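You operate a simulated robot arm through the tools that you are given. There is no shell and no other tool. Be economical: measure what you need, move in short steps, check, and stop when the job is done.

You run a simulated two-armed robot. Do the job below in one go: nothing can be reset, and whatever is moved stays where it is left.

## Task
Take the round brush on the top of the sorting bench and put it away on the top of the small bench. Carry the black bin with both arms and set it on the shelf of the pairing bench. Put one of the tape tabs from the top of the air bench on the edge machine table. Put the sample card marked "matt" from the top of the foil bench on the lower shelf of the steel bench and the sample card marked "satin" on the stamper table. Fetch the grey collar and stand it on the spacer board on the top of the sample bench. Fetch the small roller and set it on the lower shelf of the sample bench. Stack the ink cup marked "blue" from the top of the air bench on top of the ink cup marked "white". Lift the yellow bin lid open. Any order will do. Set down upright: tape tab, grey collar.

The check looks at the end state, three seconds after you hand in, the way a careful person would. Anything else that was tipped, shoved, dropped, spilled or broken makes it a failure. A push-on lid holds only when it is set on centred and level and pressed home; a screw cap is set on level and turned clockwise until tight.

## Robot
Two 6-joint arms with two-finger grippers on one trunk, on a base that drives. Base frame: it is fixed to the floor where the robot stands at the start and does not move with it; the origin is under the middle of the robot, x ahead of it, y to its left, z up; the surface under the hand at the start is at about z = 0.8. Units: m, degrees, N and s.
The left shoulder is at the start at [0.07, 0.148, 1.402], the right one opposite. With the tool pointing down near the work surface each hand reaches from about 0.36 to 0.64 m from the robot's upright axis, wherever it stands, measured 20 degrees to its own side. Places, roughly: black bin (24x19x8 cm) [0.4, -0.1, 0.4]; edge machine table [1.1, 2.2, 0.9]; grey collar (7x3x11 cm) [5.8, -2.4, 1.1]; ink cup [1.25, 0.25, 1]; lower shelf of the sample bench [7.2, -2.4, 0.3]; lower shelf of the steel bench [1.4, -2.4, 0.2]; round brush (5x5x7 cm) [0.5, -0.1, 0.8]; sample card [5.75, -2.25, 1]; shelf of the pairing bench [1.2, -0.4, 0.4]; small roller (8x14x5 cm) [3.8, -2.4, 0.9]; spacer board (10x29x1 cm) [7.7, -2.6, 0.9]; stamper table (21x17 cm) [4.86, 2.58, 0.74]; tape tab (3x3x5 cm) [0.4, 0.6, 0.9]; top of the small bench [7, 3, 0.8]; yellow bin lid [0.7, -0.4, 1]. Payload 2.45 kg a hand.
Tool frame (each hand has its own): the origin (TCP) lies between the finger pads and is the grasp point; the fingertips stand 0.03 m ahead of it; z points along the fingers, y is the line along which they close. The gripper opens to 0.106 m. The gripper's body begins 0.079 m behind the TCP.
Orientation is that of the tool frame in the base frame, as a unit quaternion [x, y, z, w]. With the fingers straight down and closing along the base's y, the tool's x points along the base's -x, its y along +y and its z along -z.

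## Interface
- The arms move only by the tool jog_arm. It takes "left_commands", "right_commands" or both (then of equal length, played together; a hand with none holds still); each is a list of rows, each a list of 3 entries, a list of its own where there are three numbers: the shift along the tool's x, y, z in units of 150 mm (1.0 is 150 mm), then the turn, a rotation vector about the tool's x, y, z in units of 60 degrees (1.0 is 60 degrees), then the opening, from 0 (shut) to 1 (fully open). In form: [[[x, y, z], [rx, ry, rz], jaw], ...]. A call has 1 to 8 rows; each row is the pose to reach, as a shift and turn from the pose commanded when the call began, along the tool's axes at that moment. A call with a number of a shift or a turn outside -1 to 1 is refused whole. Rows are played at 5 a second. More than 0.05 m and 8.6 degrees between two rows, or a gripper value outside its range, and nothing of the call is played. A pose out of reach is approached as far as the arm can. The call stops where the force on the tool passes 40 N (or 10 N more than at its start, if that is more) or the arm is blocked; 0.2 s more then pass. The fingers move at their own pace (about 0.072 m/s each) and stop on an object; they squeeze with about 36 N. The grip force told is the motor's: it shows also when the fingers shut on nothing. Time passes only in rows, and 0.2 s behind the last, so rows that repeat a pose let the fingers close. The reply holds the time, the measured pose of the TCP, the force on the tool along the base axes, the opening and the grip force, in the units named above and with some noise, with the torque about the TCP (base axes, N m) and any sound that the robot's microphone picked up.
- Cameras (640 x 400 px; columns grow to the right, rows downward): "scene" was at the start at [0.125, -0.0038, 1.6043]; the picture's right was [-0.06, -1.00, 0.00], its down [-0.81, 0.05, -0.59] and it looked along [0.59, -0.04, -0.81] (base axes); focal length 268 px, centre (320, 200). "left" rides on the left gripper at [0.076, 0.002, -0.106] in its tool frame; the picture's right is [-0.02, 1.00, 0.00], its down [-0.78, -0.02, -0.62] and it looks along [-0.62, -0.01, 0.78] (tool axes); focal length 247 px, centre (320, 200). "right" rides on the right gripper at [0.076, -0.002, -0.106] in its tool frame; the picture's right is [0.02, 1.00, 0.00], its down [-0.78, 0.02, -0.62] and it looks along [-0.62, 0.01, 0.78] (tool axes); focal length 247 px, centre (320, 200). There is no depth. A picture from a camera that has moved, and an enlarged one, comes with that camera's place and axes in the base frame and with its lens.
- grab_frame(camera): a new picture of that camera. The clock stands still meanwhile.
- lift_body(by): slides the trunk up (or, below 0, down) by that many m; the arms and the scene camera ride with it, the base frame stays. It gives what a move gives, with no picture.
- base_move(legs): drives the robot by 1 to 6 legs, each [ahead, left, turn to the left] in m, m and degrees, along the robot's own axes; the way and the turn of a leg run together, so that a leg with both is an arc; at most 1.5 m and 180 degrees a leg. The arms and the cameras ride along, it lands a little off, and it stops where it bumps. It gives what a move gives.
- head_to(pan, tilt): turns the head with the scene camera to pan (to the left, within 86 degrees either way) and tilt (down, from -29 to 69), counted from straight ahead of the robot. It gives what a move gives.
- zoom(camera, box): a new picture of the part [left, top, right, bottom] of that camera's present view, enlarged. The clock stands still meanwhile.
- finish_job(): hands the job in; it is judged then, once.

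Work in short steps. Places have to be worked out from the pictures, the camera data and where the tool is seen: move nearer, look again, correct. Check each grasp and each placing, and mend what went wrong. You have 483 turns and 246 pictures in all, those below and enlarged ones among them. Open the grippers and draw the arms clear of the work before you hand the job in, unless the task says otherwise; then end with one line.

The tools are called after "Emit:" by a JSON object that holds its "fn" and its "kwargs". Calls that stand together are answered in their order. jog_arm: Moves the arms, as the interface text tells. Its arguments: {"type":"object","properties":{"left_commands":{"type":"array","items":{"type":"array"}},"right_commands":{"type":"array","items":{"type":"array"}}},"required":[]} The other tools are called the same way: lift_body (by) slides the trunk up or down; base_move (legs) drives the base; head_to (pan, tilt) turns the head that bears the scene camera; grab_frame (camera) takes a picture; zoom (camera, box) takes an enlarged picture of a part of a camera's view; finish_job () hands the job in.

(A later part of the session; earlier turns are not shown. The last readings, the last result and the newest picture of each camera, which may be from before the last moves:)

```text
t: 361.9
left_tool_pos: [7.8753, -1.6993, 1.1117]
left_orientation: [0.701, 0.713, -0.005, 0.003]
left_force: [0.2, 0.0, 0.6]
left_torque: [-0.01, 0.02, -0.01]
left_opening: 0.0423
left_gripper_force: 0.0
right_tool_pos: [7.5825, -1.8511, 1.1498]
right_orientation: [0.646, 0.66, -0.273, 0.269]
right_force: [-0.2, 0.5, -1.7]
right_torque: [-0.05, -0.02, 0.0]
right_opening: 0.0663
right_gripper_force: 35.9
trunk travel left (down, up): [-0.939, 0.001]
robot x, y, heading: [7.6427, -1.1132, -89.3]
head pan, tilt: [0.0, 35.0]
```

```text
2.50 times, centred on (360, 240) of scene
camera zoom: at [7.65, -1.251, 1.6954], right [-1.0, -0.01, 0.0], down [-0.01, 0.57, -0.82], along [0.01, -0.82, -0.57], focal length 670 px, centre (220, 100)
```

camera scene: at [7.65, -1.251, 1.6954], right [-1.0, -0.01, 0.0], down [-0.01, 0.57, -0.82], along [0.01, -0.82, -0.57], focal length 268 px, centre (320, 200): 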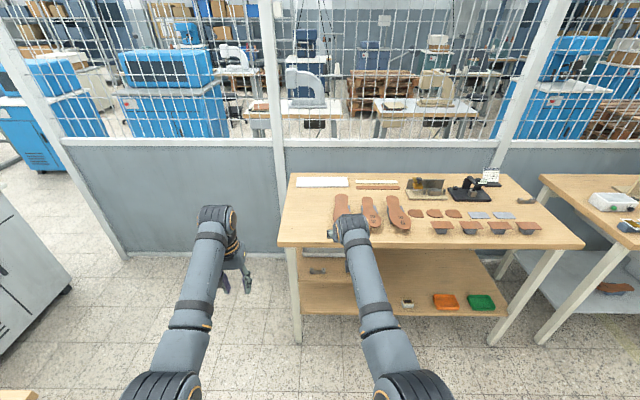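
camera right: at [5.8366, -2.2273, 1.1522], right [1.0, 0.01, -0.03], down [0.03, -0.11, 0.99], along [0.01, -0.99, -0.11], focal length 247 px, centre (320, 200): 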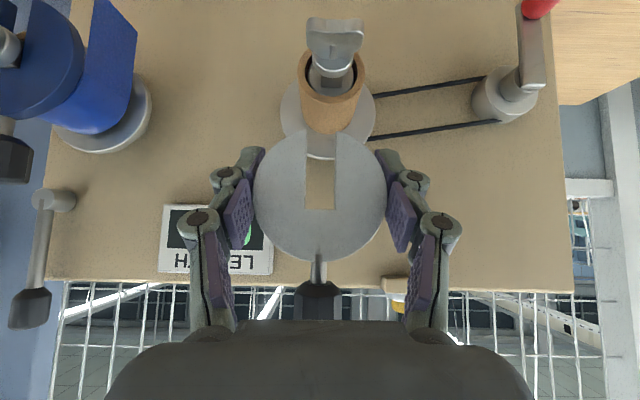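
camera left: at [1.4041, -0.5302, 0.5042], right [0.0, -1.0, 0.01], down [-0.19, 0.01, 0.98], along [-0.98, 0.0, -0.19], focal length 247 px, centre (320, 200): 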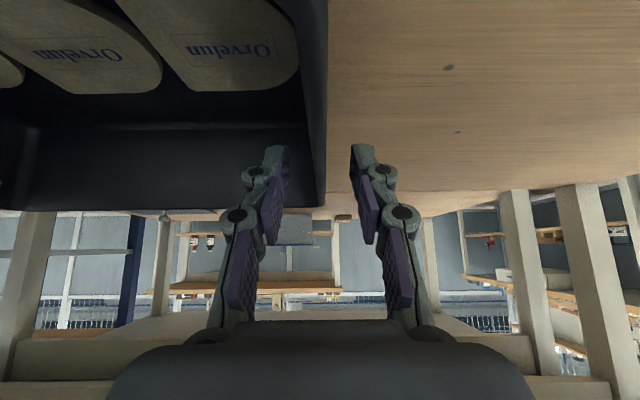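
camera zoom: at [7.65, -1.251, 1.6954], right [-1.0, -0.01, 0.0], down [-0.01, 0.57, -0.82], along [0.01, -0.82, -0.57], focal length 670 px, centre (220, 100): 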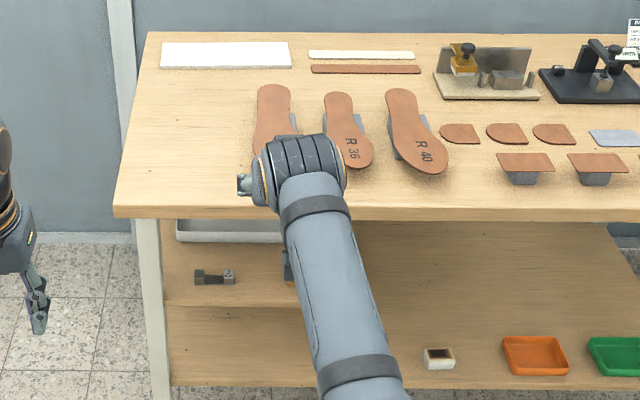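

The board's top is near z .89, x 7.49–7.79, y -2.54…-2.65, with a free path at x≈7.70. I shift over, lower the trunk and drive closer.

Emit:
{"fn": "base_move", "kwargs": {"legs": [[0.4, 0.12, -0.7]]}}

Emit:
{"fn": "lift_body", "kwargs": {"by": -0.12}}

Emit:
{"fn": "base_move", "kwargs": {"legs": [[0.2, 0, 0]]}}

Emit:
{"fn": "grab_frame", "kwargs": {"camera": "right"}}

Emit:
{"fn": "grab_frame", "kwargs": {"camera": "scene"}}

```text
t: 364.5
left_tool_pos: [7.9906, -2.1033, 1.1126]
left_orientation: [0.704, 0.71, -0.005, 0.003]
left_force: [0.4, 0.2, 0.3]
left_torque: [-0.02, 0.03, -0.03]
left_opening: 0.0425
left_gripper_force: 0.0
right_tool_pos: [7.6963, -2.2511, 1.1514]
right_orientation: [0.65, 0.656, -0.274, 0.268]
right_force: [-1.5, 0.2, -0.1]
right_torque: [0.0, 0.0, 0.01]
right_opening: 0.0662
right_gripper_force: 36.1
trunk travel left (down, up): [-0.939, 0.001]
robot x, y, heading: [7.7695, -1.5152, -90.0]
head pan, tilt: [0.0, 35.0]
```

```text
t: 366.0
left_tool_pos: [7.9903, -2.1047, 0.9898]
left_orientation: [0.704, 0.71, -0.005, 0.002]
left_force: [-0.2, -0.4, 0.6]
left_torque: [-0.01, 0.0, -0.01]
left_opening: 0.0422
left_gripper_force: 0.1
right_tool_pos: [7.6959, -2.2531, 1.0308]
right_orientation: [0.65, 0.657, -0.274, 0.267]
right_force: [0.6, -0.2, -0.9]
right_torque: [-0.01, -0.02, -0.04]
right_opening: 0.0664
right_gripper_force: 36.0
trunk travel left (down, up): [-0.819, 0.121]
robot x, y, heading: [7.7725, -1.5153, -89.8]
head pan, tilt: [0.0, 35.0]
```

```text
t: 367.6
left_tool_pos: [7.9927, -2.3024, 0.9926]
left_orientation: [0.704, 0.711, -0.006, 0.003]
left_force: [-0.1, 0.1, -0.5]
left_torque: [0.01, 0.01, 0.02]
left_opening: 0.0424
left_gripper_force: 0.1
right_tool_pos: [7.6992, -2.4513, 1.0308]
right_orientation: [0.649, 0.656, -0.275, 0.268]
right_force: [-0.5, 0.2, -0.4]
right_torque: [-0.01, 0.0, 0.03]
right_opening: 0.066
right_gripper_force: 36.1
trunk travel left (down, up): [-0.819, 0.121]
robot x, y, heading: [7.7712, -1.7139, -89.7]
head pan, tilt: [0.0, 35.0]
```

```text
122 pictures are left
camera right: at [7.6961, -2.3221, 1.0531], right [1.0, 0.02, -0.03], down [0.03, -0.11, 0.99], along [0.02, -0.99, -0.11], focal length 247 px, centre (320, 200)
```

right: 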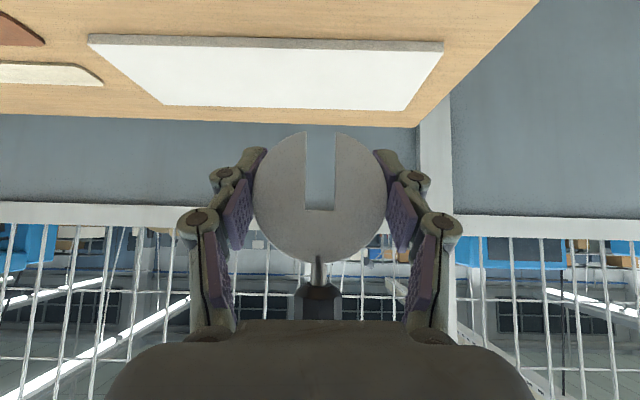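

```text
121 pictures are left
camera scene: at [7.7714, -1.8502, 1.5757], right [-1.0, 0.0, 0.0], down [0.0, 0.57, -0.82], along [0.0, -0.82, -0.57], focal length 268 px, centre (320, 200)
```

scene: 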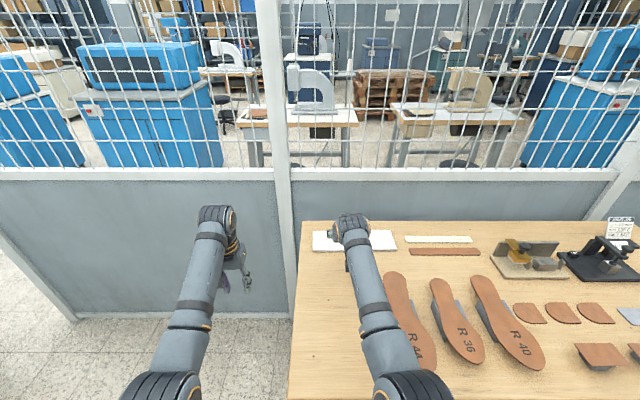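

Refined: board top z≈.908, y -2.51…-2.60. I drive 7 cm ahead and extend the arm 3 cm to put the collar above its middle.

Emit:
{"fn": "base_move", "kwargs": {"legs": [[0.07, 0, 0]]}}

Emit:
{"fn": "jog_arm", "kwargs": {"right_commands": [[[-0.07, 0, 0.07], [0, 0, 0], 0.5], [[-0.14, 0, 0.14], [0, 0, 0], 0.5]]}}

Emit:
{"fn": "lift_body", "kwargs": {"by": -0.06}}

Emit:
{"fn": "grab_frame", "kwargs": {"camera": "right"}}

```text
t: 368.6
left_tool_pos: [7.9922, -2.3707, 0.9928]
left_orientation: [0.704, 0.71, -0.005, 0.004]
left_force: [0.9, -0.1, 0.6]
left_torque: [0.0, -0.01, 0.0]
left_opening: 0.0424
left_gripper_force: 0.1
right_tool_pos: [7.6991, -2.5196, 1.0333]
right_orientation: [0.649, 0.656, -0.277, 0.269]
right_force: [0.4, -0.6, -0.9]
right_torque: [-0.02, -0.01, 0.01]
right_opening: 0.0663
right_gripper_force: 35.7
trunk travel left (down, up): [-0.819, 0.121]
robot x, y, heading: [7.769, -1.7847, -89.7]
head pan, tilt: [0.0, 35.0]
```

```text
t: 369.2
left_tool_pos: [7.9915, -2.3724, 0.9908]
left_orientation: [0.704, 0.71, -0.005, 0.003]
left_force: [-0.2, 0.1, -0.2]
left_torque: [-0.02, 0.01, -0.05]
left_opening: 0.0427
left_gripper_force: 0.2
right_tool_pos: [7.6991, -2.5524, 1.031]
right_orientation: [0.65, 0.656, -0.275, 0.267]
right_force: [-0.9, 0.5, -0.6]
right_torque: [-0.03, 0.0, 0.02]
right_opening: 0.0661
right_gripper_force: 35.7
trunk travel left (down, up): [-0.819, 0.121]
robot x, y, heading: [7.7693, -1.7838, -89.7]
head pan, tilt: [0.0, 35.0]
```

```text
t: 370.2
left_tool_pos: [7.9931, -2.3735, 0.9314]
left_orientation: [0.704, 0.71, -0.005, 0.003]
left_force: [0.5, 0.1, 0.5]
left_torque: [0.0, 0.0, -0.03]
left_opening: 0.0424
left_gripper_force: 0.1
right_tool_pos: [7.6986, -2.5516, 0.9699]
right_orientation: [0.65, 0.656, -0.275, 0.267]
right_force: [-0.6, -0.1, -0.5]
right_torque: [0.02, 0.01, 0.01]
right_opening: 0.0663
right_gripper_force: 36.1
trunk travel left (down, up): [-0.759, 0.181]
robot x, y, heading: [7.7684, -1.7842, -90.1]
head pan, tilt: [0.0, 35.0]
```

```text
120 pictures are left
camera right: at [7.6966, -2.4231, 0.9926], right [1.0, 0.02, -0.03], down [0.03, -0.11, 0.99], along [0.02, -0.99, -0.11], focal length 247 px, centre (320, 200)
```

right: 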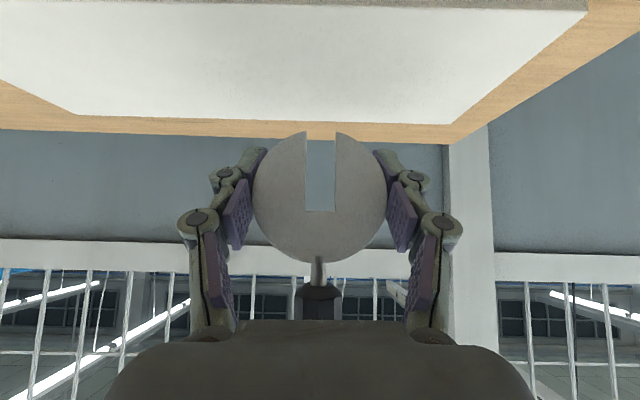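

Over the board and level. I lower in small trunk steps.

Emit:
{"fn": "lift_body", "kwargs": {"by": -0.02}}

Emit:
{"fn": "lift_body", "kwargs": {"by": -0.008}}

```text
t: 370.9
left_tool_pos: [7.9927, -2.3741, 0.9108]
left_orientation: [0.704, 0.71, -0.005, 0.002]
left_force: [-0.1, 0.0, -0.1]
left_torque: [-0.02, 0.0, -0.03]
left_opening: 0.0425
left_gripper_force: 0.1
right_tool_pos: [7.6992, -2.5515, 0.9508]
right_orientation: [0.649, 0.657, -0.275, 0.267]
right_force: [-0.6, -0.3, -0.9]
right_torque: [0.0, -0.01, 0.0]
right_opening: 0.0662
right_gripper_force: 35.6
trunk travel left (down, up): [-0.739, 0.201]
robot x, y, heading: [7.7701, -1.7894, -89.8]
head pan, tilt: [0.0, 35.0]
```

```text
t: 371.4
left_tool_pos: [7.9919, -2.3734, 0.9021]
left_orientation: [0.704, 0.71, -0.005, 0.002]
left_force: [-0.1, 0.0, 0.3]
left_torque: [-0.01, -0.02, -0.01]
left_opening: 0.0429
left_gripper_force: 0.0
right_tool_pos: [7.6999, -2.5532, 0.9418]
right_orientation: [0.65, 0.656, -0.275, 0.266]
right_force: [-0.8, -0.2, -1.2]
right_torque: [0.03, 0.02, -0.03]
right_opening: 0.0661
right_gripper_force: 35.7
trunk travel left (down, up): [-0.731, 0.209]
robot x, y, heading: [7.7668, -1.7855, -89.8]
head pan, tilt: [0.0, 35.0]
```

Emit:
{"fn": "lift_body", "kwargs": {"by": -0.006}}

Emit:
{"fn": "grab_frame", "kwargs": {"camera": "right"}}

```text
t: 372.0
left_tool_pos: [7.9918, -2.3727, 0.8972]
left_orientation: [0.704, 0.71, -0.006, 0.002]
left_force: [-0.8, 0.1, -0.3]
left_torque: [0.0, 0.01, -0.01]
left_opening: 0.0425
left_gripper_force: 0.0
right_tool_pos: [7.6986, -2.5533, 0.9372]
right_orientation: [0.649, 0.656, -0.275, 0.268]
right_force: [0.0, -2.3, 4.2]
right_torque: [-0.02, -0.04, -0.03]
right_opening: 0.0665
right_gripper_force: 35.7
trunk travel left (down, up): [-0.725, 0.215]
robot x, y, heading: [7.7687, -1.7884, -89.6]
head pan, tilt: [0.0, 35.0]
```

```text
119 pictures are left
camera right: at [7.6967, -2.4236, 0.9594], right [1.0, 0.02, -0.03], down [0.03, -0.11, 0.99], along [0.02, -0.99, -0.11], focal length 247 px, centre (320, 200)
```

right: 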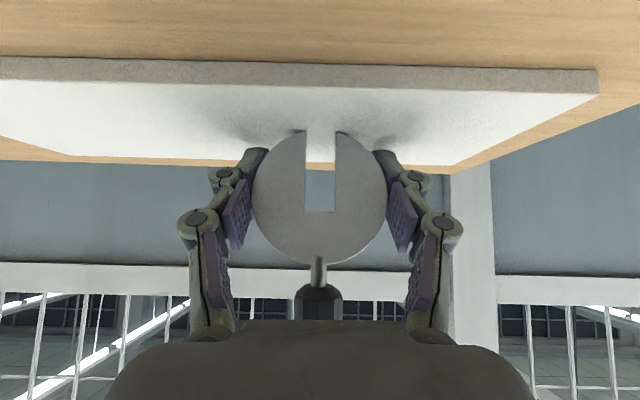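

Contact (about 5 N). I settle 2 mm more and open the fingers gently.

Emit:
{"fn": "lift_body", "kwargs": {"by": -0.002}}

Emit:
{"fn": "jog_arm", "kwargs": {"right_commands": [[[0, 0, 0], [0, 0, 0], 0.66], [[0, 0, 0], [0, 0, 0], 0.7], [[0, 0, 0], [0, 0, 0], 0.75], [[0, 0, 0], [0, 0, 0], 0.85], [[0, 0, 0], [0, 0, 0], 0.95], [[0, 0, 0], [0, 0, 0], 0.95]]}}

Emit:
{"fn": "grab_frame", "kwargs": {"camera": "right"}}

```text
t: 372.5
left_tool_pos: [7.9928, -2.3734, 0.8953]
left_orientation: [0.704, 0.711, -0.005, 0.002]
left_force: [0.1, -0.1, 0.7]
left_torque: [-0.01, 0.02, 0.0]
left_opening: 0.0424
left_gripper_force: 0.0
right_tool_pos: [7.6989, -2.5527, 0.9365]
right_orientation: [0.649, 0.656, -0.276, 0.269]
right_force: [-0.2, -4.0, 11.8]
right_torque: [-0.04, -0.1, -0.03]
right_opening: 0.0668
right_gripper_force: 35.9
trunk travel left (down, up): [-0.723, 0.217]
robot x, y, heading: [7.7664, -1.7865, -89.8]
head pan, tilt: [0.0, 35.0]
```

```text
t: 373.9
left_tool_pos: [7.9926, -2.3741, 0.8946]
left_orientation: [0.704, 0.71, -0.006, 0.002]
left_force: [-0.4, 0.2, -0.2]
left_torque: [-0.01, 0.01, -0.01]
left_opening: 0.0424
left_gripper_force: 0.1
right_tool_pos: [7.6994, -2.5517, 0.9354]
right_orientation: [0.65, 0.657, -0.274, 0.266]
right_force: [0.6, 0.0, 0.2]
right_torque: [-0.02, 0.02, -0.03]
right_opening: 0.1008
right_gripper_force: 0.0
trunk travel left (down, up): [-0.723, 0.217]
robot x, y, heading: [7.7703, -1.7829, -89.8]
head pan, tilt: [0.0, 35.0]
```

```text
118 pictures are left
camera right: at [7.6968, -2.4233, 0.9562], right [1.0, 0.02, -0.03], down [0.03, -0.11, 0.99], along [0.02, -0.99, -0.11], focal length 247 px, centre (320, 200)
```

right: 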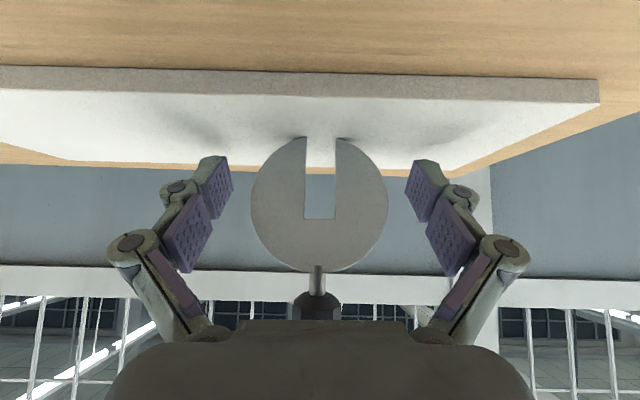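

The collar stands on the board. I back straight away and check it.

Emit:
{"fn": "base_move", "kwargs": {"legs": [[-0.15, 0, 0], [-0.3, 0, 0]]}}

Emit:
{"fn": "zoom", "kwargs": {"camera": "scene", "box": [270, 140, 450, 300]}}

```text
t: 376.9
left_tool_pos: [7.9919, -1.9249, 0.8951]
left_orientation: [0.703, 0.711, -0.006, 0.002]
left_force: [-0.4, 0.3, 0.5]
left_torque: [0.01, 0.01, -0.02]
left_opening: 0.0426
left_gripper_force: 0.0
right_tool_pos: [7.6992, -2.1058, 0.9337]
right_orientation: [0.649, 0.657, -0.275, 0.267]
right_force: [0.1, -0.6, -0.2]
right_torque: [0.02, 0.02, -0.03]
right_opening: 0.1007
right_gripper_force: 0.0
trunk travel left (down, up): [-0.723, 0.217]
robot x, y, heading: [7.7747, -1.3366, -89.8]
head pan, tilt: [0.0, 35.0]
```

```text
2.50 times, centred on (360, 220) of scene
camera zoom: at [7.7702, -1.4746, 1.4793], right [-1.0, -0.01, 0.0], down [0.0, 0.57, -0.82], along [0.0, -0.82, -0.57], focal length 670 px, centre (220, 150)
```

zoom: 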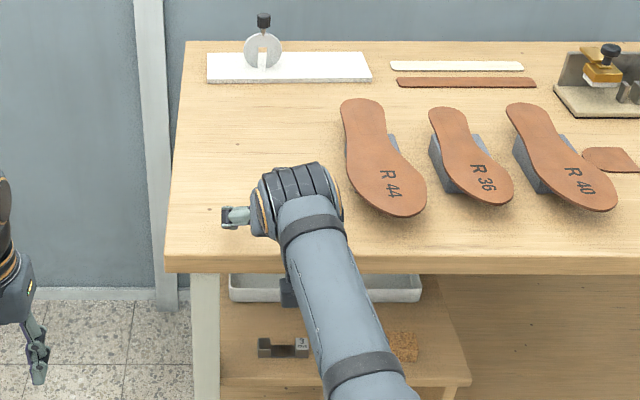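

The collar stands upright. I fold the right tool back down, raise the trunk and drive to the small roller near x=3.8.

Emit:
{"fn": "lift_body", "kwargs": {"by": 0.21}}

Emit:
{"fn": "jog_arm", "kwargs": {"right_commands": [[[0.05, 0, -0.13], [0, 0.125, 0], 0.8], [[0.1, 0, -0.26], [0, 0.25, 0], 0.8], [[0.16, 0, -0.4], [0, 0.375, 0], 0.8], [[0.22, 0, -0.53], [0, 0.5, 0], 0.8], [[0.28, 0, -0.67], [0, 0.625, 0], 0.8], [[0.33, 0, -0.8], [0, 0.75, 0], 0.8]]}}

Emit:
{"fn": "base_move", "kwargs": {"legs": [[-0.15, -1.3, 0], [0, -1.35, 0], [0, -1.3, 0]]}}

Emit:
{"fn": "head_to", "kwargs": {"pan": 0, "tilt": 30}}

Emit:
{"fn": "grab_frame", "kwargs": {"camera": "scene"}}

```text
t: 379.2
left_tool_pos: [7.9919, -1.9239, 1.1041]
left_orientation: [0.703, 0.711, -0.006, 0.002]
left_force: [-0.2, -0.6, 1.0]
left_torque: [-0.01, 0.01, -0.01]
left_opening: 0.0425
left_gripper_force: 0.0
right_tool_pos: [7.6998, -2.1051, 1.1445]
right_orientation: [0.649, 0.657, -0.274, 0.267]
right_force: [0.0, 0.3, 0.7]
right_torque: [-0.02, -0.02, 0.0]
right_opening: 0.1005
right_gripper_force: 0.0
trunk travel left (down, up): [-0.933, 0.007]
robot x, y, heading: [7.7664, -1.3359, -89.7]
head pan, tilt: [0.0, 35.0]
```

```text
t: 380.6
left_tool_pos: [7.9912, -1.9244, 1.1044]
left_orientation: [0.703, 0.711, -0.006, 0.003]
left_force: [-0.1, -0.3, 0.1]
left_torque: [-0.01, 0.01, -0.03]
left_opening: 0.0425
left_gripper_force: 0.1
right_tool_pos: [7.6978, -1.9849, 1.1955]
right_orientation: [0.705, 0.71, -0.004, -0.004]
right_force: [0.7, 0.2, 0.2]
right_torque: [0.0, 0.01, 0.0]
right_opening: 0.0846
right_gripper_force: 0.0
trunk travel left (down, up): [-0.933, 0.007]
robot x, y, heading: [7.77, -1.3404, -89.8]
head pan, tilt: [0.0, 35.0]
```

```text
t: 399.6
left_tool_pos: [4.0465, -1.7894, 1.1048]
left_orientation: [0.705, 0.71, -0.005, 0.001]
left_force: [-0.8, 0.0, -0.4]
left_torque: [-0.01, 0.02, -0.06]
left_opening: 0.0423
left_gripper_force: 0.0
right_tool_pos: [3.7508, -1.8484, 1.1946]
right_orientation: [0.706, 0.708, -0.005, -0.004]
right_force: [0.4, 0.1, -1.2]
right_torque: [-0.01, -0.01, 0.01]
right_opening: 0.0847
right_gripper_force: 0.1
trunk travel left (down, up): [-0.933, 0.007]
robot x, y, heading: [3.8219, -1.2014, -89.6]
head pan, tilt: [0.0, 35.0]
```

```text
t: 400.3
left_tool_pos: [4.0455, -1.7894, 1.1047]
left_orientation: [0.704, 0.71, -0.006, 0.002]
left_force: [-0.3, 0.3, -0.6]
left_torque: [-0.01, -0.01, 0.0]
left_opening: 0.0423
left_gripper_force: 0.1
right_tool_pos: [3.7524, -1.8487, 1.1933]
right_orientation: [0.706, 0.708, -0.006, -0.004]
right_force: [0.0, -0.2, 0.0]
right_torque: [0.02, 0.05, 0.02]
right_opening: 0.0848
right_gripper_force: 0.2
trunk travel left (down, up): [-0.933, 0.007]
robot x, y, heading: [3.8202, -1.2017, -89.7]
head pan, tilt: [0.0, 30.0]
```

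```text
116 pictures are left
camera scene: at [3.8256, -1.3406, 1.6971], right [-1.0, 0.0, 0.0], down [0.0, 0.5, -0.87], along [0.0, -0.87, -0.5], focal length 268 px, centre (320, 200)
```

scene: 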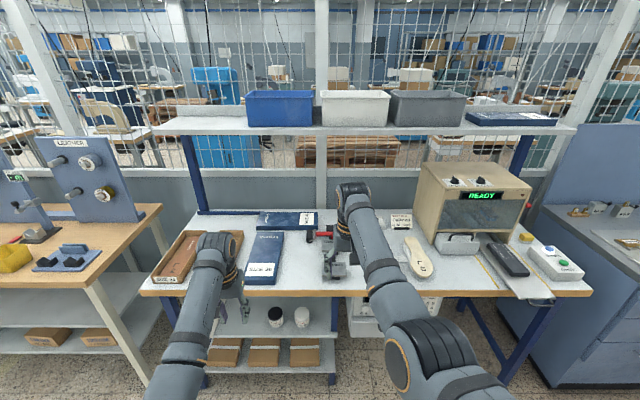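

Emit:
{"fn": "zoom", "kwargs": {"camera": "scene", "box": [240, 190, 460, 310]}}

Emit:
{"fn": "grab_frame", "kwargs": {"camera": "right"}}

```text
2.91 times, centred on (350, 250) of scene
camera zoom: at [3.8256, -1.3406, 1.6971], right [-1.0, 0.0, 0.0], down [0.0, 0.5, -0.87], along [0.0, -0.87, -0.5], focal length 780 px, centre (233, 54)
```

zoom: 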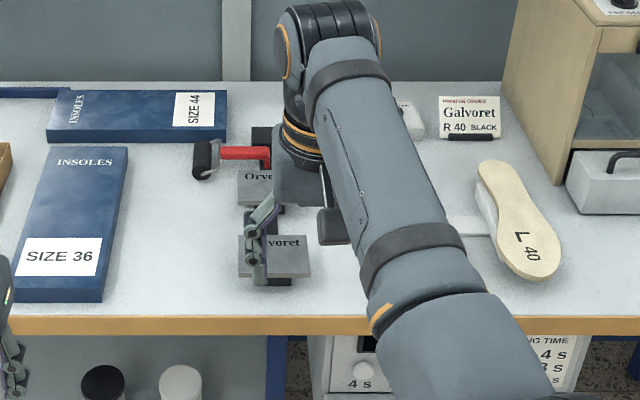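

```text
114 pictures are left
camera right: at [3.7506, -1.7714, 1.3015], right [1.0, 0.03, -0.01], down [0.03, -0.78, 0.62], along [0.01, -0.62, -0.78], focal length 247 px, centre (320, 200)
```

right: 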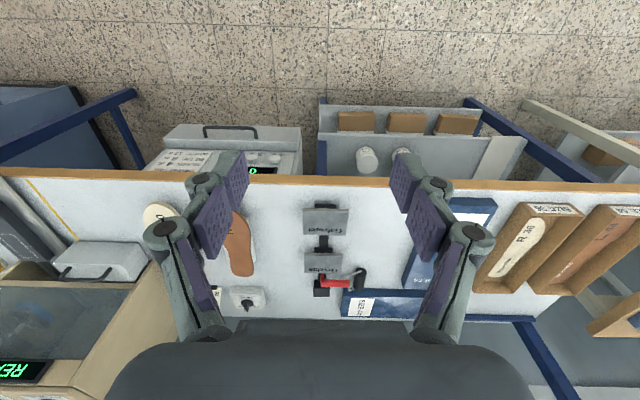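

The small roller lies with its red handle along x, centre about (3.805,-2.36), drum at the +x end. I need the fingers to close along y, so I turn the right tool 90° here in the open.

Emit:
{"fn": "jog_arm", "kwargs": {"right_commands": [[[0, 0, 0.05], [0, 0, 0.125], 0.6], [[0, 0, 0.1], [0, 0, 0.25], 0.6], [[0, 0, 0.15], [0, 0, 0.375], 0.6], [[0, 0, 0.2], [0, 0, 0.5], 0.6], [[0, 0, 0.25], [0, 0, 0.625], 0.6], [[0, 0, 0.3], [0, 0, 0.75], 0.6]]}}

Emit:
{"fn": "jog_arm", "kwargs": {"right_commands": [[[0, 0, 0.05], [0, 0, 0.125], 0.6], [[0, 0, 0.1], [0, 0, 0.25], 0.6], [[0, 0, 0.15], [0, 0, 0.375], 0.6], [[0, 0, 0.2], [0, 0, 0.5], 0.6], [[0, 0, 0.25], [0, 0, 0.625], 0.6], [[0, 0, 0.3], [0, 0, 0.75], 0.6]]}}

```text
t: 401.7
left_tool_pos: [4.045, -1.7899, 1.1047]
left_orientation: [0.705, 0.709, -0.005, 0.002]
left_force: [0.0, 0.2, -0.3]
left_torque: [0.01, 0.0, 0.02]
left_opening: 0.0423
left_gripper_force: 0.1
right_tool_pos: [3.7506, -1.8487, 1.1491]
right_orientation: [0.924, 0.383, -0.007, -0.002]
right_force: [-0.4, 0.7, -0.1]
right_torque: [-0.03, -0.05, -0.01]
right_opening: 0.0638
right_gripper_force: 0.0
trunk travel left (down, up): [-0.933, 0.007]
robot x, y, heading: [3.8245, -1.2023, -90.1]
head pan, tilt: [0.0, 30.0]
```

```text
t: 403.1
left_tool_pos: [4.0454, -1.7888, 1.1045]
left_orientation: [0.705, 0.709, -0.005, 0.002]
left_force: [0.7, -1.1, 0.1]
left_torque: [-0.02, 0.02, 0.01]
left_opening: 0.0426
left_gripper_force: 0.2
right_tool_pos: [3.7494, -1.8478, 1.1036]
right_orientation: [1.0, 0.001, -0.006, 0.001]
right_force: [0.5, -0.6, -0.7]
right_torque: [-0.01, -0.02, 0.01]
right_opening: 0.0636
right_gripper_force: 0.1
trunk travel left (down, up): [-0.933, 0.007]
robot x, y, heading: [3.8227, -1.203, -89.9]
head pan, tilt: [0.0, 30.0]
```

The tool turned fine. I drive so that the hand hovers over the roller handle.

Emit:
{"fn": "base_move", "kwargs": {"legs": [[0.48, 0.06, 0]]}}

Emit:
{"fn": "grab_frame", "kwargs": {"camera": "right"}}

Emit:
{"fn": "grab_frame", "kwargs": {"camera": "scene"}}

```text
t: 405.9
left_tool_pos: [4.1044, -2.2695, 1.1056]
left_orientation: [0.705, 0.709, -0.006, 0.002]
left_force: [-0.4, 0.4, 0.4]
left_torque: [-0.05, -0.02, 0.04]
left_opening: 0.0422
left_gripper_force: 0.1
right_tool_pos: [3.8093, -2.3267, 1.105]
right_orientation: [1.0, 0.001, -0.006, 0.001]
right_force: [-0.2, 0.3, 0.3]
right_torque: [-0.02, 0.03, 0.01]
right_opening: 0.0635
right_gripper_force: 0.1
trunk travel left (down, up): [-0.933, 0.007]
robot x, y, heading: [3.8861, -1.6839, -89.9]
head pan, tilt: [0.0, 30.0]
```

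```text
113 pictures are left
camera right: at [3.887, -2.3246, 1.2112], right [0.02, -1.0, 0.0], down [-0.78, -0.02, 0.63], along [-0.63, -0.02, -0.78], focal length 247 px, centre (320, 200)
```

right: 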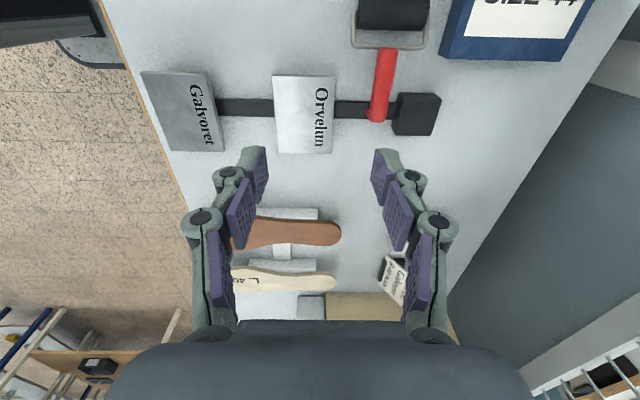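

```text
112 pictures are left
camera scene: at [3.8854, -1.8187, 1.6974], right [-1.0, 0.0, 0.0], down [0.0, 0.5, -0.87], along [0.0, -0.87, -0.5], focal length 268 px, centre (320, 200)
```

scene: 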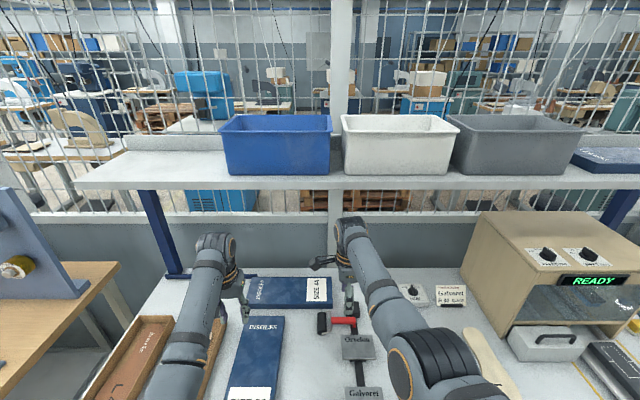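

The roller lies at y≈-2.393 with its handle resting on a bar, x 3.78–3.85; the drum is at x≈3.88. I go for the handle at x≈3.83: base 6 cm ahead, then lower and look.

Emit:
{"fn": "base_move", "kwargs": {"legs": [[0.06, 0.015, 0]]}}

Emit:
{"fn": "lift_body", "kwargs": {"by": -0.1}}

Emit:
{"fn": "grab_frame", "kwargs": {"camera": "right"}}

```text
t: 406.9
left_tool_pos: [4.1176, -2.3214, 1.1097]
left_orientation: [0.705, 0.709, -0.008, 0.005]
left_force: [-0.1, 0.9, 0.7]
left_torque: [-0.1, -0.02, -0.04]
left_opening: 0.0425
left_gripper_force: 0.0
right_tool_pos: [3.8224, -2.3792, 1.1098]
right_orientation: [1.0, 0.001, -0.006, 0.004]
right_force: [-0.6, 0.4, 1.0]
right_torque: [-0.09, -0.02, 0.0]
right_opening: 0.0636
right_gripper_force: 0.1
trunk travel left (down, up): [-0.933, 0.007]
robot x, y, heading: [3.9019, -1.7354, -89.9]
head pan, tilt: [0.0, 30.0]
```

```text
t: 408.2
left_tool_pos: [4.1204, -2.3277, 1.0056]
left_orientation: [0.705, 0.709, -0.006, 0.002]
left_force: [0.2, 0.0, 0.6]
left_torque: [0.01, 0.0, 0.02]
left_opening: 0.0423
left_gripper_force: 0.1
right_tool_pos: [3.8259, -2.3871, 1.0047]
right_orientation: [1.0, 0.0, -0.007, 0.001]
right_force: [0.2, -1.0, 0.5]
right_torque: [0.0, -0.01, 0.0]
right_opening: 0.0637
right_gripper_force: 0.0
trunk travel left (down, up): [-0.833, 0.107]
robot x, y, heading: [3.8979, -1.7413, -90.1]
head pan, tilt: [0.0, 30.0]
```

```text
111 pictures are left
camera right: at [3.9018, -2.3849, 1.1105], right [0.02, -1.0, 0.0], down [-0.77, -0.02, 0.63], along [-0.63, -0.02, -0.78], focal length 247 px, centre (320, 200)
```

right: 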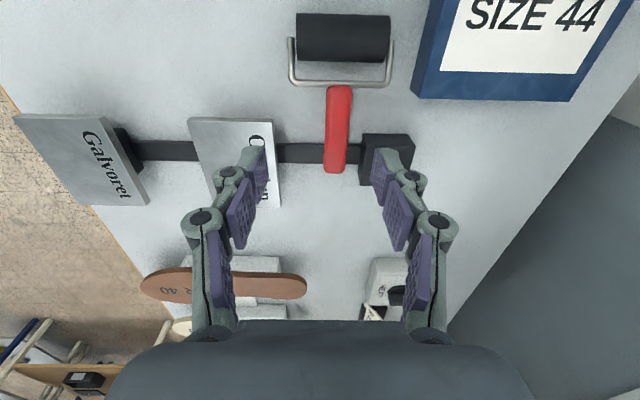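

Handle spans x 3.774–3.848 at y≈-2.402; a black block sits beside its far end. I aim at x=3.834, narrow the opening, and lower 6 cm.

Emit:
{"fn": "jog_arm", "kwargs": {"right_commands": [[[0.03, 0.05, 0], [0, 0, 0], 0.5], [[0.055, 0.1, 0], [0, 0, 0], 0.42], [[0.055, 0.1, 0], [0, 0, 0], 0.42]]}}

Emit:
{"fn": "lift_body", "kwargs": {"by": -0.055}}

Emit:
{"fn": "grab_frame", "kwargs": {"camera": "right"}}

```text
t: 409.1
left_tool_pos: [4.1202, -2.3293, 1.0055]
left_orientation: [0.706, 0.708, -0.004, 0.002]
left_force: [-0.1, -0.2, -0.4]
left_torque: [-0.03, 0.02, 0.06]
left_opening: 0.0425
left_gripper_force: 0.1
right_tool_pos: [3.8307, -2.3976, 1.0053]
right_orientation: [1.0, 0.001, -0.006, 0.001]
right_force: [0.1, -0.1, 0.6]
right_torque: [0.05, 0.0, 0.03]
right_opening: 0.0444
right_gripper_force: 0.1
right hand out of reach, approached as far as the arm can: row 2, 3
trunk travel left (down, up): [-0.833, 0.107]
robot x, y, heading: [3.8996, -1.7409, -89.9]
head pan, tilt: [0.0, 30.0]
```

```text
t: 410.0
left_tool_pos: [4.1194, -2.3293, 0.9503]
left_orientation: [0.706, 0.709, -0.005, 0.001]
left_force: [0.8, 0.7, 0.5]
left_torque: [-0.02, -0.01, 0.03]
left_opening: 0.0423
left_gripper_force: 0.0
right_tool_pos: [3.8292, -2.397, 0.9502]
right_orientation: [1.0, 0.001, -0.007, 0.0]
right_force: [-0.1, 0.1, -0.4]
right_torque: [0.03, 0.03, -0.01]
right_opening: 0.0444
right_gripper_force: 0.0
trunk travel left (down, up): [-0.778, 0.162]
robot x, y, heading: [3.901, -1.7412, -90.0]
head pan, tilt: [0.0, 30.0]
```

```text
110 pictures are left
camera right: at [3.9073, -2.3949, 1.0567], right [0.02, -1.0, 0.0], down [-0.77, -0.02, 0.63], along [-0.63, -0.02, -0.78], focal length 247 px, centre (320, 200)
```

right: 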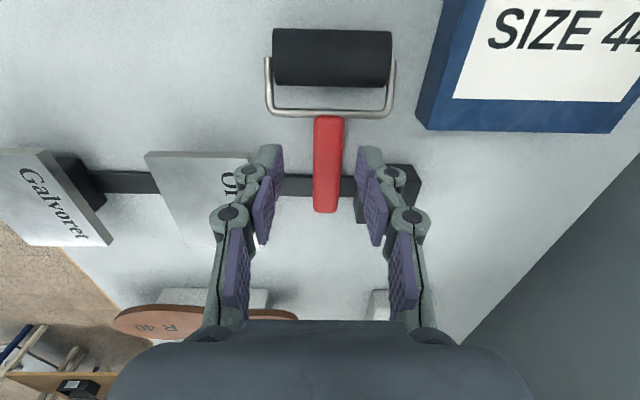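

Well aligned. I lower 2.7 cm more and close.

Emit:
{"fn": "lift_body", "kwargs": {"by": -0.027}}

Emit:
{"fn": "grab_frame", "kwargs": {"camera": "right"}}

```text
t: 410.7
left_tool_pos: [4.1191, -2.3286, 0.9228]
left_orientation: [0.705, 0.709, -0.006, 0.002]
left_force: [-1.0, -0.1, 0.0]
left_torque: [0.0, 0.01, 0.0]
left_opening: 0.0426
left_gripper_force: 0.0
right_tool_pos: [3.8303, -2.3972, 0.9237]
right_orientation: [1.0, 0.001, -0.007, 0.001]
right_force: [0.1, 0.1, 0.8]
right_torque: [-0.04, -0.02, -0.03]
right_opening: 0.0444
right_gripper_force: 0.0
trunk travel left (down, up): [-0.751, 0.189]
robot x, y, heading: [3.8966, -1.7399, -90.0]
head pan, tilt: [0.0, 30.0]
```

```text
109 pictures are left
camera right: at [3.9074, -2.3949, 1.0296], right [0.02, -1.0, 0.0], down [-0.77, -0.02, 0.63], along [-0.63, -0.02, -0.78], focal length 247 px, centre (320, 200)
```

right: 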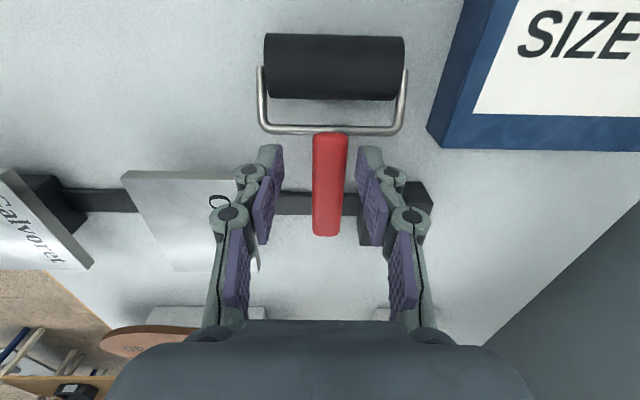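

The left hand hangs low over the trays; I raise it first, then lower 7 mm and close the right.

Emit:
{"fn": "jog_arm", "kwargs": {"left_commands": [[[0, 0, -0.2], [0, 0, 0], 0.4], [[0, 0, -0.4], [0, 0, 0], 0.4], [[0, 0, -0.6], [0, 0, 0], 0.4], [[0, 0, -0.8], [0, 0, 0], 0.4]]}}

Emit:
{"fn": "lift_body", "kwargs": {"by": -0.007}}

Emit:
{"fn": "jog_arm", "kwargs": {"right_commands": [[[0, 0, 0], [0, 0, 0], 0.25], [[0, 0, 0], [0, 0, 0], 0.1], [[0, 0, 0], [0, 0, 0], 0.05], [[0, 0, 0], [0, 0, 0], 0.05]]}}

Emit:
{"fn": "grab_frame", "kwargs": {"camera": "right"}}

```text
t: 411.7
left_tool_pos: [4.1211, -2.3677, 1.0132]
left_orientation: [0.706, 0.709, -0.004, 0.002]
left_force: [-0.2, -1.3, -0.3]
left_torque: [0.0, -0.02, 0.02]
left_opening: 0.0424
left_gripper_force: 0.1
left hand out of reach, approached as far as the arm can: row 2, 3, 4
right_tool_pos: [3.8294, -2.397, 0.9236]
right_orientation: [1.0, 0.001, -0.007, 0.0]
right_force: [-0.6, -0.1, -0.1]
right_torque: [-0.06, 0.01, 0.01]
right_opening: 0.0443
right_gripper_force: 0.0
trunk travel left (down, up): [-0.751, 0.189]
robot x, y, heading: [3.898, -1.7388, -90.0]
head pan, tilt: [0.0, 30.0]
```

```text
t: 412.3
left_tool_pos: [4.1225, -2.3693, 1.006]
left_orientation: [0.706, 0.708, -0.005, 0.002]
left_force: [0.6, 0.4, -0.9]
left_torque: [0.01, 0.0, -0.04]
left_opening: 0.0427
left_gripper_force: 0.1
right_tool_pos: [3.829, -2.3974, 0.9163]
right_orientation: [1.0, 0.001, -0.007, 0.001]
right_force: [0.0, 0.1, 0.5]
right_torque: [0.01, -0.02, 0.01]
right_opening: 0.0443
right_gripper_force: 0.2
trunk travel left (down, up): [-0.744, 0.196]
robot x, y, heading: [3.9016, -1.7408, -89.9]
head pan, tilt: [0.0, 30.0]
```

```text
t: 413.3
left_tool_pos: [4.1215, -2.3674, 1.0081]
left_orientation: [0.705, 0.709, -0.005, 0.002]
left_force: [-0.5, 0.5, -0.5]
left_torque: [0.02, 0.0, 0.03]
left_opening: 0.0425
left_gripper_force: 0.1
right_tool_pos: [3.8308, -2.3984, 0.9176]
right_orientation: [1.0, 0.0, -0.007, 0.001]
right_force: [0.8, -0.1, 1.8]
right_torque: [0.0, -0.01, -0.06]
right_opening: 0.0211
right_gripper_force: 35.6
trunk travel left (down, up): [-0.744, 0.196]
robot x, y, heading: [3.8972, -1.738, -89.8]
head pan, tilt: [0.0, 30.0]
```

```text
108 pictures are left
camera right: at [3.9074, -2.3951, 1.0226], right [0.02, -1.0, 0.0], down [-0.77, -0.02, 0.63], along [-0.63, -0.02, -0.78], focal length 247 px, centre (320, 200)
```

right: 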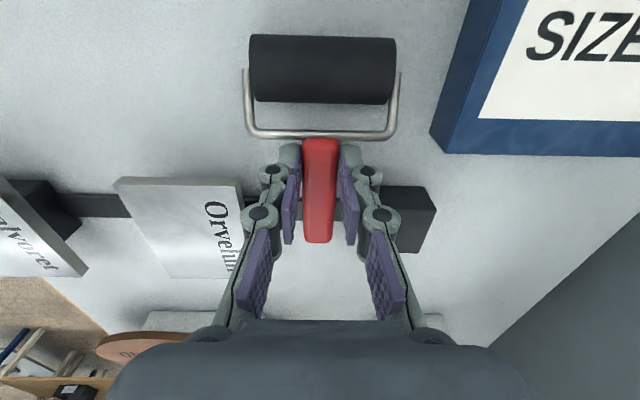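

Handle gripped (2.1 cm). I lift with the trunk and check.

Emit:
{"fn": "lift_body", "kwargs": {"by": 0.15}}

Emit:
{"fn": "base_move", "kwargs": {"legs": [[-0.5, 0, 0]]}}

Emit:
{"fn": "grab_frame", "kwargs": {"camera": "right"}}

Emit:
{"fn": "grab_frame", "kwargs": {"camera": "scene"}}

```text
t: 415.1
left_tool_pos: [4.1212, -2.368, 1.1558]
left_orientation: [0.705, 0.709, -0.005, 0.0]
left_force: [0.8, -0.5, -0.7]
left_torque: [0.01, -0.05, 0.03]
left_opening: 0.0426
left_gripper_force: 0.1
right_tool_pos: [3.8292, -2.3985, 1.0655]
right_orientation: [1.0, 0.001, -0.008, 0.0]
right_force: [-0.3, 0.5, -2.1]
right_torque: [0.0, 0.04, -0.02]
right_opening: 0.0213
right_gripper_force: 35.9
trunk travel left (down, up): [-0.894, 0.046]
robot x, y, heading: [3.8992, -1.7385, -89.9]
head pan, tilt: [0.0, 30.0]
```

```text
t: 418.0
left_tool_pos: [4.1205, -1.8739, 1.1559]
left_orientation: [0.706, 0.708, -0.005, 0.001]
left_force: [-0.1, -1.0, 0.1]
left_torque: [0.01, 0.03, 0.05]
left_opening: 0.0424
left_gripper_force: 0.1
right_tool_pos: [3.8282, -1.9017, 1.066]
right_orientation: [1.0, -0.001, -0.007, 0.0]
right_force: [-0.6, -0.7, -2.4]
right_torque: [0.01, 0.03, 0.0]
right_opening: 0.0216
right_gripper_force: 35.7
trunk travel left (down, up): [-0.894, 0.046]
robot x, y, heading: [3.9019, -1.2426, -90.0]
head pan, tilt: [0.0, 30.0]
```

```text
107 pictures are left
camera right: at [3.9067, -1.901, 1.1713], right [0.02, -1.0, 0.0], down [-0.77, -0.02, 0.63], along [-0.63, -0.01, -0.78], focal length 247 px, centre (320, 200)
```

right: 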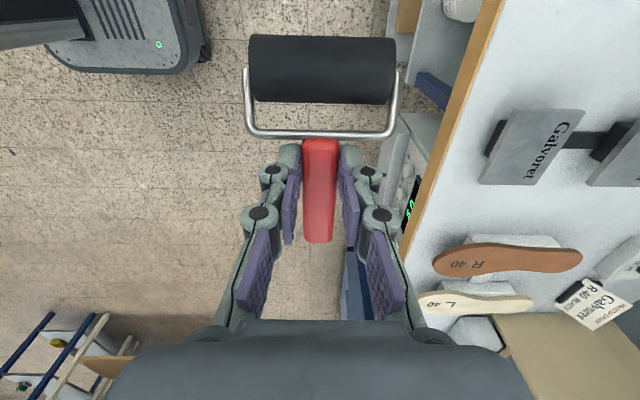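

```text
106 pictures are left
camera scene: at [3.9007, -1.3866, 1.6579], right [-1.0, 0.0, 0.0], down [0.0, 0.5, -0.87], along [0.0, -0.87, -0.5], focal length 268 px, centre (320, 200)
```

scene: 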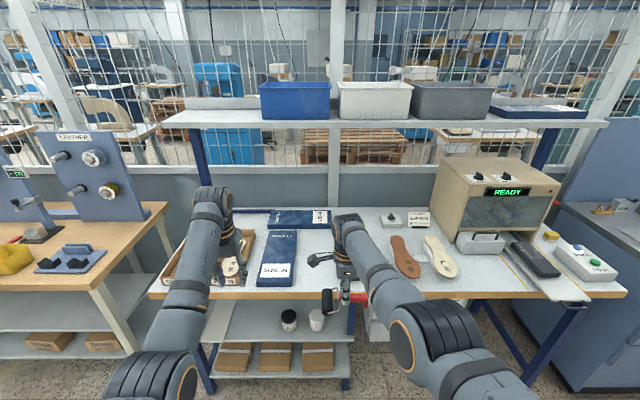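

Roller secure. I drive back along to the sample bench and look at its lower shelf.

Emit:
{"fn": "base_move", "kwargs": {"legs": [[0, 1.1, 0], [0, 1.1, 0], [0.0, 1.0, 0]]}}

Emit:
{"fn": "lift_body", "kwargs": {"by": -0.4}}

Emit:
{"fn": "head_to", "kwargs": {"pan": 0, "tilt": 40}}

Emit:
{"fn": "grab_frame", "kwargs": {"camera": "scene"}}

```text
t: 433.6
left_tool_pos: [7.3186, -1.8919, 1.1563]
left_orientation: [0.709, 0.705, -0.005, 0.002]
left_force: [0.7, 0.5, -0.1]
left_torque: [0.03, -0.02, -0.02]
left_opening: 0.0422
left_gripper_force: 0.1
right_tool_pos: [7.0271, -1.9195, 1.0662]
right_orientation: [1.0, -0.003, -0.006, 0.001]
right_force: [0.5, 0.2, -1.0]
right_torque: [-0.01, 0.03, 0.0]
right_opening: 0.0211
right_gripper_force: 35.7
trunk travel left (down, up): [-0.894, 0.046]
robot x, y, heading: [7.0995, -1.2624, -90.3]
head pan, tilt: [0.0, 30.0]
```

```text
t: 437.5
left_tool_pos: [7.3193, -1.8921, 0.7569]
left_orientation: [0.709, 0.705, -0.005, 0.001]
left_force: [-0.9, 0.0, 0.0]
left_torque: [0.0, -0.01, 0.03]
left_opening: 0.0424
left_gripper_force: 0.0
right_tool_pos: [7.0276, -1.918, 0.6658]
right_orientation: [1.0, -0.004, -0.007, 0.0]
right_force: [-1.1, 0.6, -1.2]
right_torque: [0.01, 0.03, -0.02]
right_opening: 0.0213
right_gripper_force: 36.6
trunk travel left (down, up): [-0.494, 0.446]
robot x, y, heading: [7.0974, -1.2597, -90.4]
head pan, tilt: [0.0, 30.0]
```

```text
t: 438.2
left_tool_pos: [7.3198, -1.8908, 0.7572]
left_orientation: [0.709, 0.706, -0.004, 0.001]
left_force: [0.0, 0.7, -0.7]
left_torque: [0.02, -0.01, 0.01]
left_opening: 0.0423
left_gripper_force: 0.1
right_tool_pos: [7.0271, -1.9191, 0.667]
right_orientation: [1.0, -0.004, -0.007, 0.001]
right_force: [-0.4, -1.0, -1.3]
right_torque: [0.02, 0.03, 0.0]
right_opening: 0.0212
right_gripper_force: 36.1
trunk travel left (down, up): [-0.494, 0.446]
robot x, y, heading: [7.1022, -1.2615, -90.5]
head pan, tilt: [0.0, 40.0]
```

```text
105 pictures are left
camera scene: at [7.1022, -1.3968, 1.2428], right [-1.0, 0.01, 0.0], down [0.01, 0.64, -0.77], along [-0.01, -0.77, -0.64], focal length 268 px, centre (320, 200)
```

scene: 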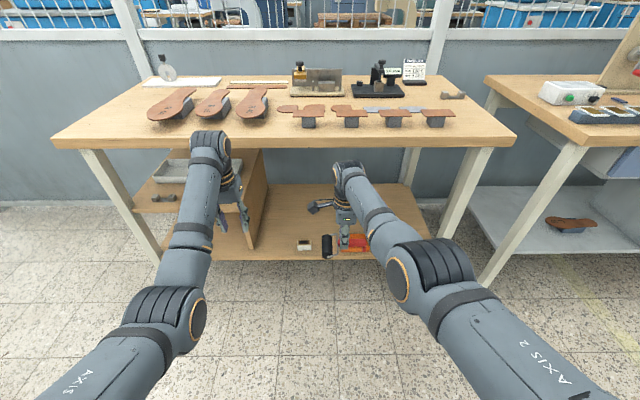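

Emit:
{"fn": "zoom", "kwargs": {"camera": "scene", "box": [220, 150, 460, 280]}}

Emit:
{"fn": "grab_frame", "kwargs": {"camera": "left"}}

```text
2.67 times, centred on (340, 215) of scene
camera zoom: at [7.1022, -1.3968, 1.2428], right [-1.0, 0.01, 0.0], down [0.01, 0.64, -0.77], along [-0.01, -0.77, -0.64], focal length 715 px, centre (267, 160)
```

zoom: 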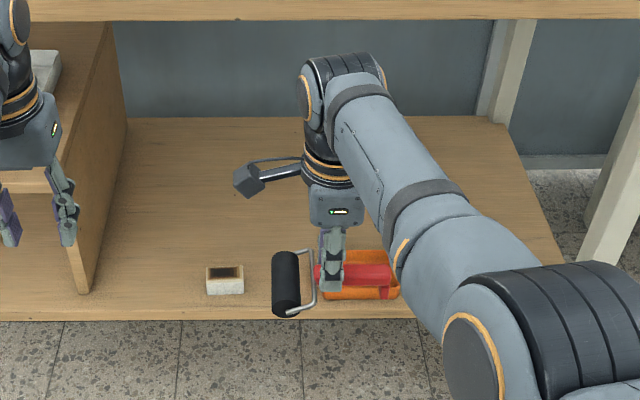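

```text
103 pictures are left
camera left: at [7.3212, -1.8138, 0.8614], right [1.0, -0.02, 0.0], down [-0.02, -0.78, 0.63], along [-0.02, -0.63, -0.78], focal length 247 px, centre (320, 200)
```

left: 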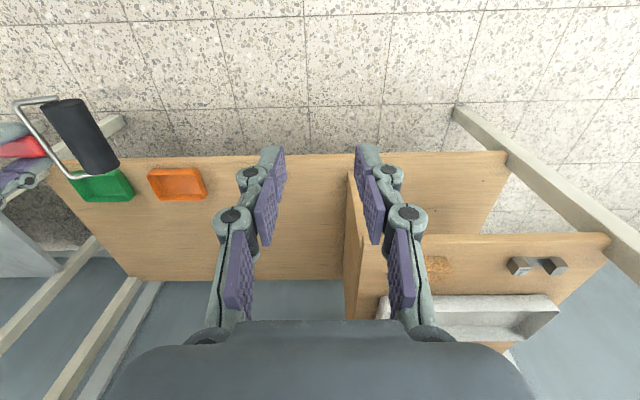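

There is free shelf behind the trays around (6.95,-2.38). I lower the trunk, bring the left hand back and down so both fit under the bench top.

Emit:
{"fn": "lift_body", "kwargs": {"by": -0.18}}

Emit:
{"fn": "jog_arm", "kwargs": {"left_commands": [[[0.1, 0, 0.15], [0, 0, 0], 0.4], [[0.2, 0, 0.3], [0, 0, 0], 0.4], [[0.3, 0, 0.45], [0, 0, 0], 0.4], [[0.4, 0, 0.6], [0, 0, 0], 0.4]], "right_commands": [[[0, 0, 0.13], [0, 0, 0], 0.05], [[0, 0, 0.27], [0, 0, 0], 0.05], [[0, 0, 0.4], [0, 0, 0], 0.05], [[0, 0, 0.5], [0, 0, 0], 0.05]]}}

Emit:
{"fn": "grab_frame", "kwargs": {"camera": "scene"}}

```text
t: 440.2
left_tool_pos: [7.3187, -1.8916, 0.576]
left_orientation: [0.708, 0.706, -0.005, 0.002]
left_force: [0.8, 1.1, 0.1]
left_torque: [-0.01, 0.0, 0.0]
left_opening: 0.0423
left_gripper_force: 0.0
right_tool_pos: [7.0275, -1.9176, 0.4862]
right_orientation: [1.0, -0.003, -0.007, 0.001]
right_force: [-0.7, -1.1, -1.5]
right_torque: [0.0, 0.0, -0.03]
right_opening: 0.0212
right_gripper_force: 35.8
trunk travel left (down, up): [-0.314, 0.626]
robot x, y, heading: [7.103, -1.2642, -90.4]
head pan, tilt: [0.0, 40.0]
```

```text
t: 441.2
left_tool_pos: [7.3188, -1.8313, 0.4869]
left_orientation: [0.708, 0.706, -0.006, 0.002]
left_force: [-0.7, 0.4, 0.2]
left_torque: [0.02, 0.0, 0.03]
left_opening: 0.0423
left_gripper_force: 0.1
right_tool_pos: [7.02, -1.9037, 0.4229]
right_orientation: [1.0, -0.004, -0.006, 0.001]
right_force: [-0.3, -0.2, -1.0]
right_torque: [-0.03, 0.03, 0.0]
right_opening: 0.0214
right_gripper_force: 35.6
right hand out of reach, approached as far as the arm can: row 1, 2, 3, 4
trunk travel left (down, up): [-0.314, 0.626]
robot x, y, heading: [7.1042, -1.2593, -90.5]
head pan, tilt: [0.0, 40.0]
```

```text
102 pictures are left
camera scene: at [7.1024, -1.3963, 1.0629], right [-1.0, 0.01, 0.0], down [0.01, 0.64, -0.77], along [-0.01, -0.77, -0.64], focal length 268 px, centre (320, 200)
```

scene: 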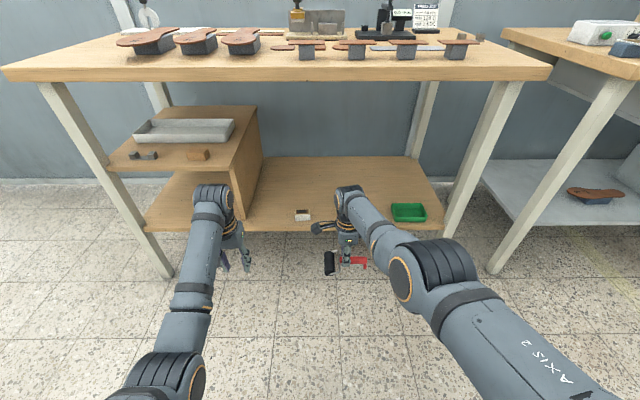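

Roller bottom is about 8 cm above shelf level (z≈.305). I side-step 7 cm and drive in 0.3 m, then check.

Emit:
{"fn": "base_move", "kwargs": {"legs": [[0, -0.07, 0.4], [0.3, 0, 0]]}}

Emit:
{"fn": "grab_frame", "kwargs": {"camera": "scene"}}

Emit:
{"fn": "grab_frame", "kwargs": {"camera": "left"}}

```text
t: 443.8
left_tool_pos: [7.2538, -2.1286, 0.4863]
left_orientation: [0.705, 0.709, -0.005, 0.0]
left_force: [-0.4, -0.4, -0.4]
left_torque: [-0.02, 0.0, 0.01]
left_opening: 0.0424
left_gripper_force: 0.1
right_tool_pos: [6.9547, -2.2044, 0.422]
right_orientation: [1.0, 0.0, -0.007, 0.0]
right_force: [0.3, -0.2, -1.0]
right_torque: [0.0, -0.01, 0.01]
right_opening: 0.0213
right_gripper_force: 35.9
trunk travel left (down, up): [-0.314, 0.626]
robot x, y, heading: [7.0314, -1.5614, -90.2]
head pan, tilt: [0.0, 40.0]
```

```text
101 pictures are left
camera scene: at [7.0332, -1.6961, 1.0627], right [-1.0, 0.0, 0.0], down [0.0, 0.64, -0.77], along [0.0, -0.77, -0.64], focal length 268 px, centre (320, 200)
```

scene: 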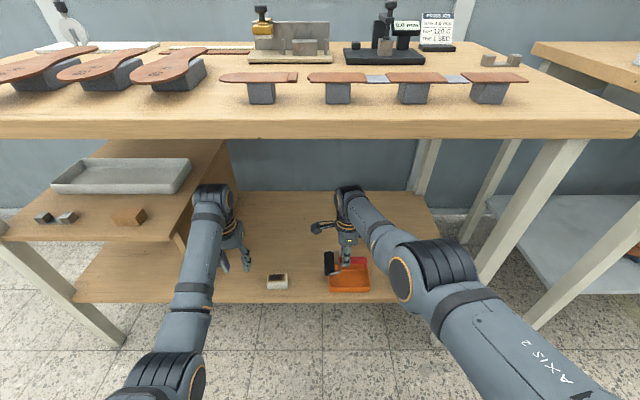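

```text
100 pictures are left
camera left: at [7.2548, -2.0513, 0.5905], right [1.0, -0.02, 0.0], down [-0.01, -0.78, 0.63], along [-0.01, -0.63, -0.78], focal length 247 px, centre (320, 200)
```

left: 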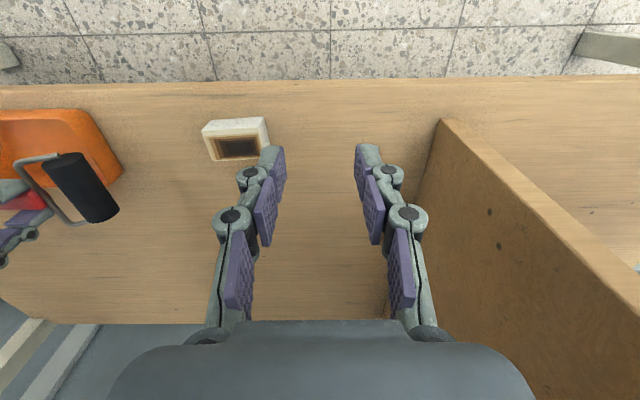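

All clear. I drive in the last 17 cm.

Emit:
{"fn": "base_move", "kwargs": {"legs": [[0.17, 0, 0]]}}

Emit:
{"fn": "grab_frame", "kwargs": {"camera": "right"}}

```text
t: 445.3
left_tool_pos: [7.2533, -2.2982, 0.4858]
left_orientation: [0.705, 0.709, -0.005, 0.001]
left_force: [-0.3, -0.2, 0.4]
left_torque: [0.03, -0.01, 0.0]
left_opening: 0.042
left_gripper_force: 0.0
right_tool_pos: [6.955, -2.3716, 0.4236]
right_orientation: [1.0, 0.001, -0.007, 0.001]
right_force: [0.8, 0.3, -1.2]
right_torque: [0.02, 0.03, 0.04]
right_opening: 0.0214
right_gripper_force: 36.3
trunk travel left (down, up): [-0.314, 0.626]
robot x, y, heading: [7.0299, -1.7311, -89.9]
head pan, tilt: [0.0, 40.0]
```

```text
99 pictures are left
camera right: at [7.0321, -2.3707, 0.5289], right [0.02, -1.0, 0.0], down [-0.77, -0.02, 0.63], along [-0.63, -0.01, -0.78], focal length 247 px, centre (320, 200)
```

right: 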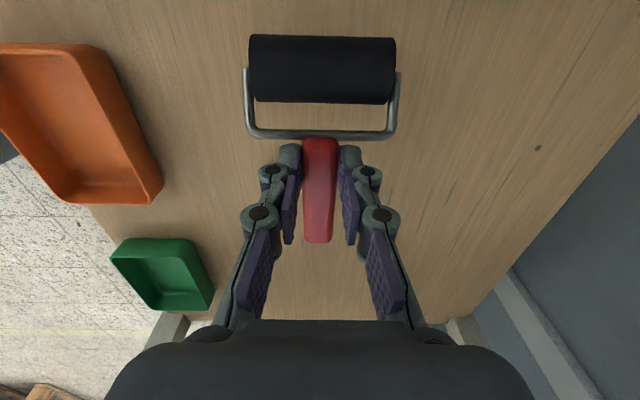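

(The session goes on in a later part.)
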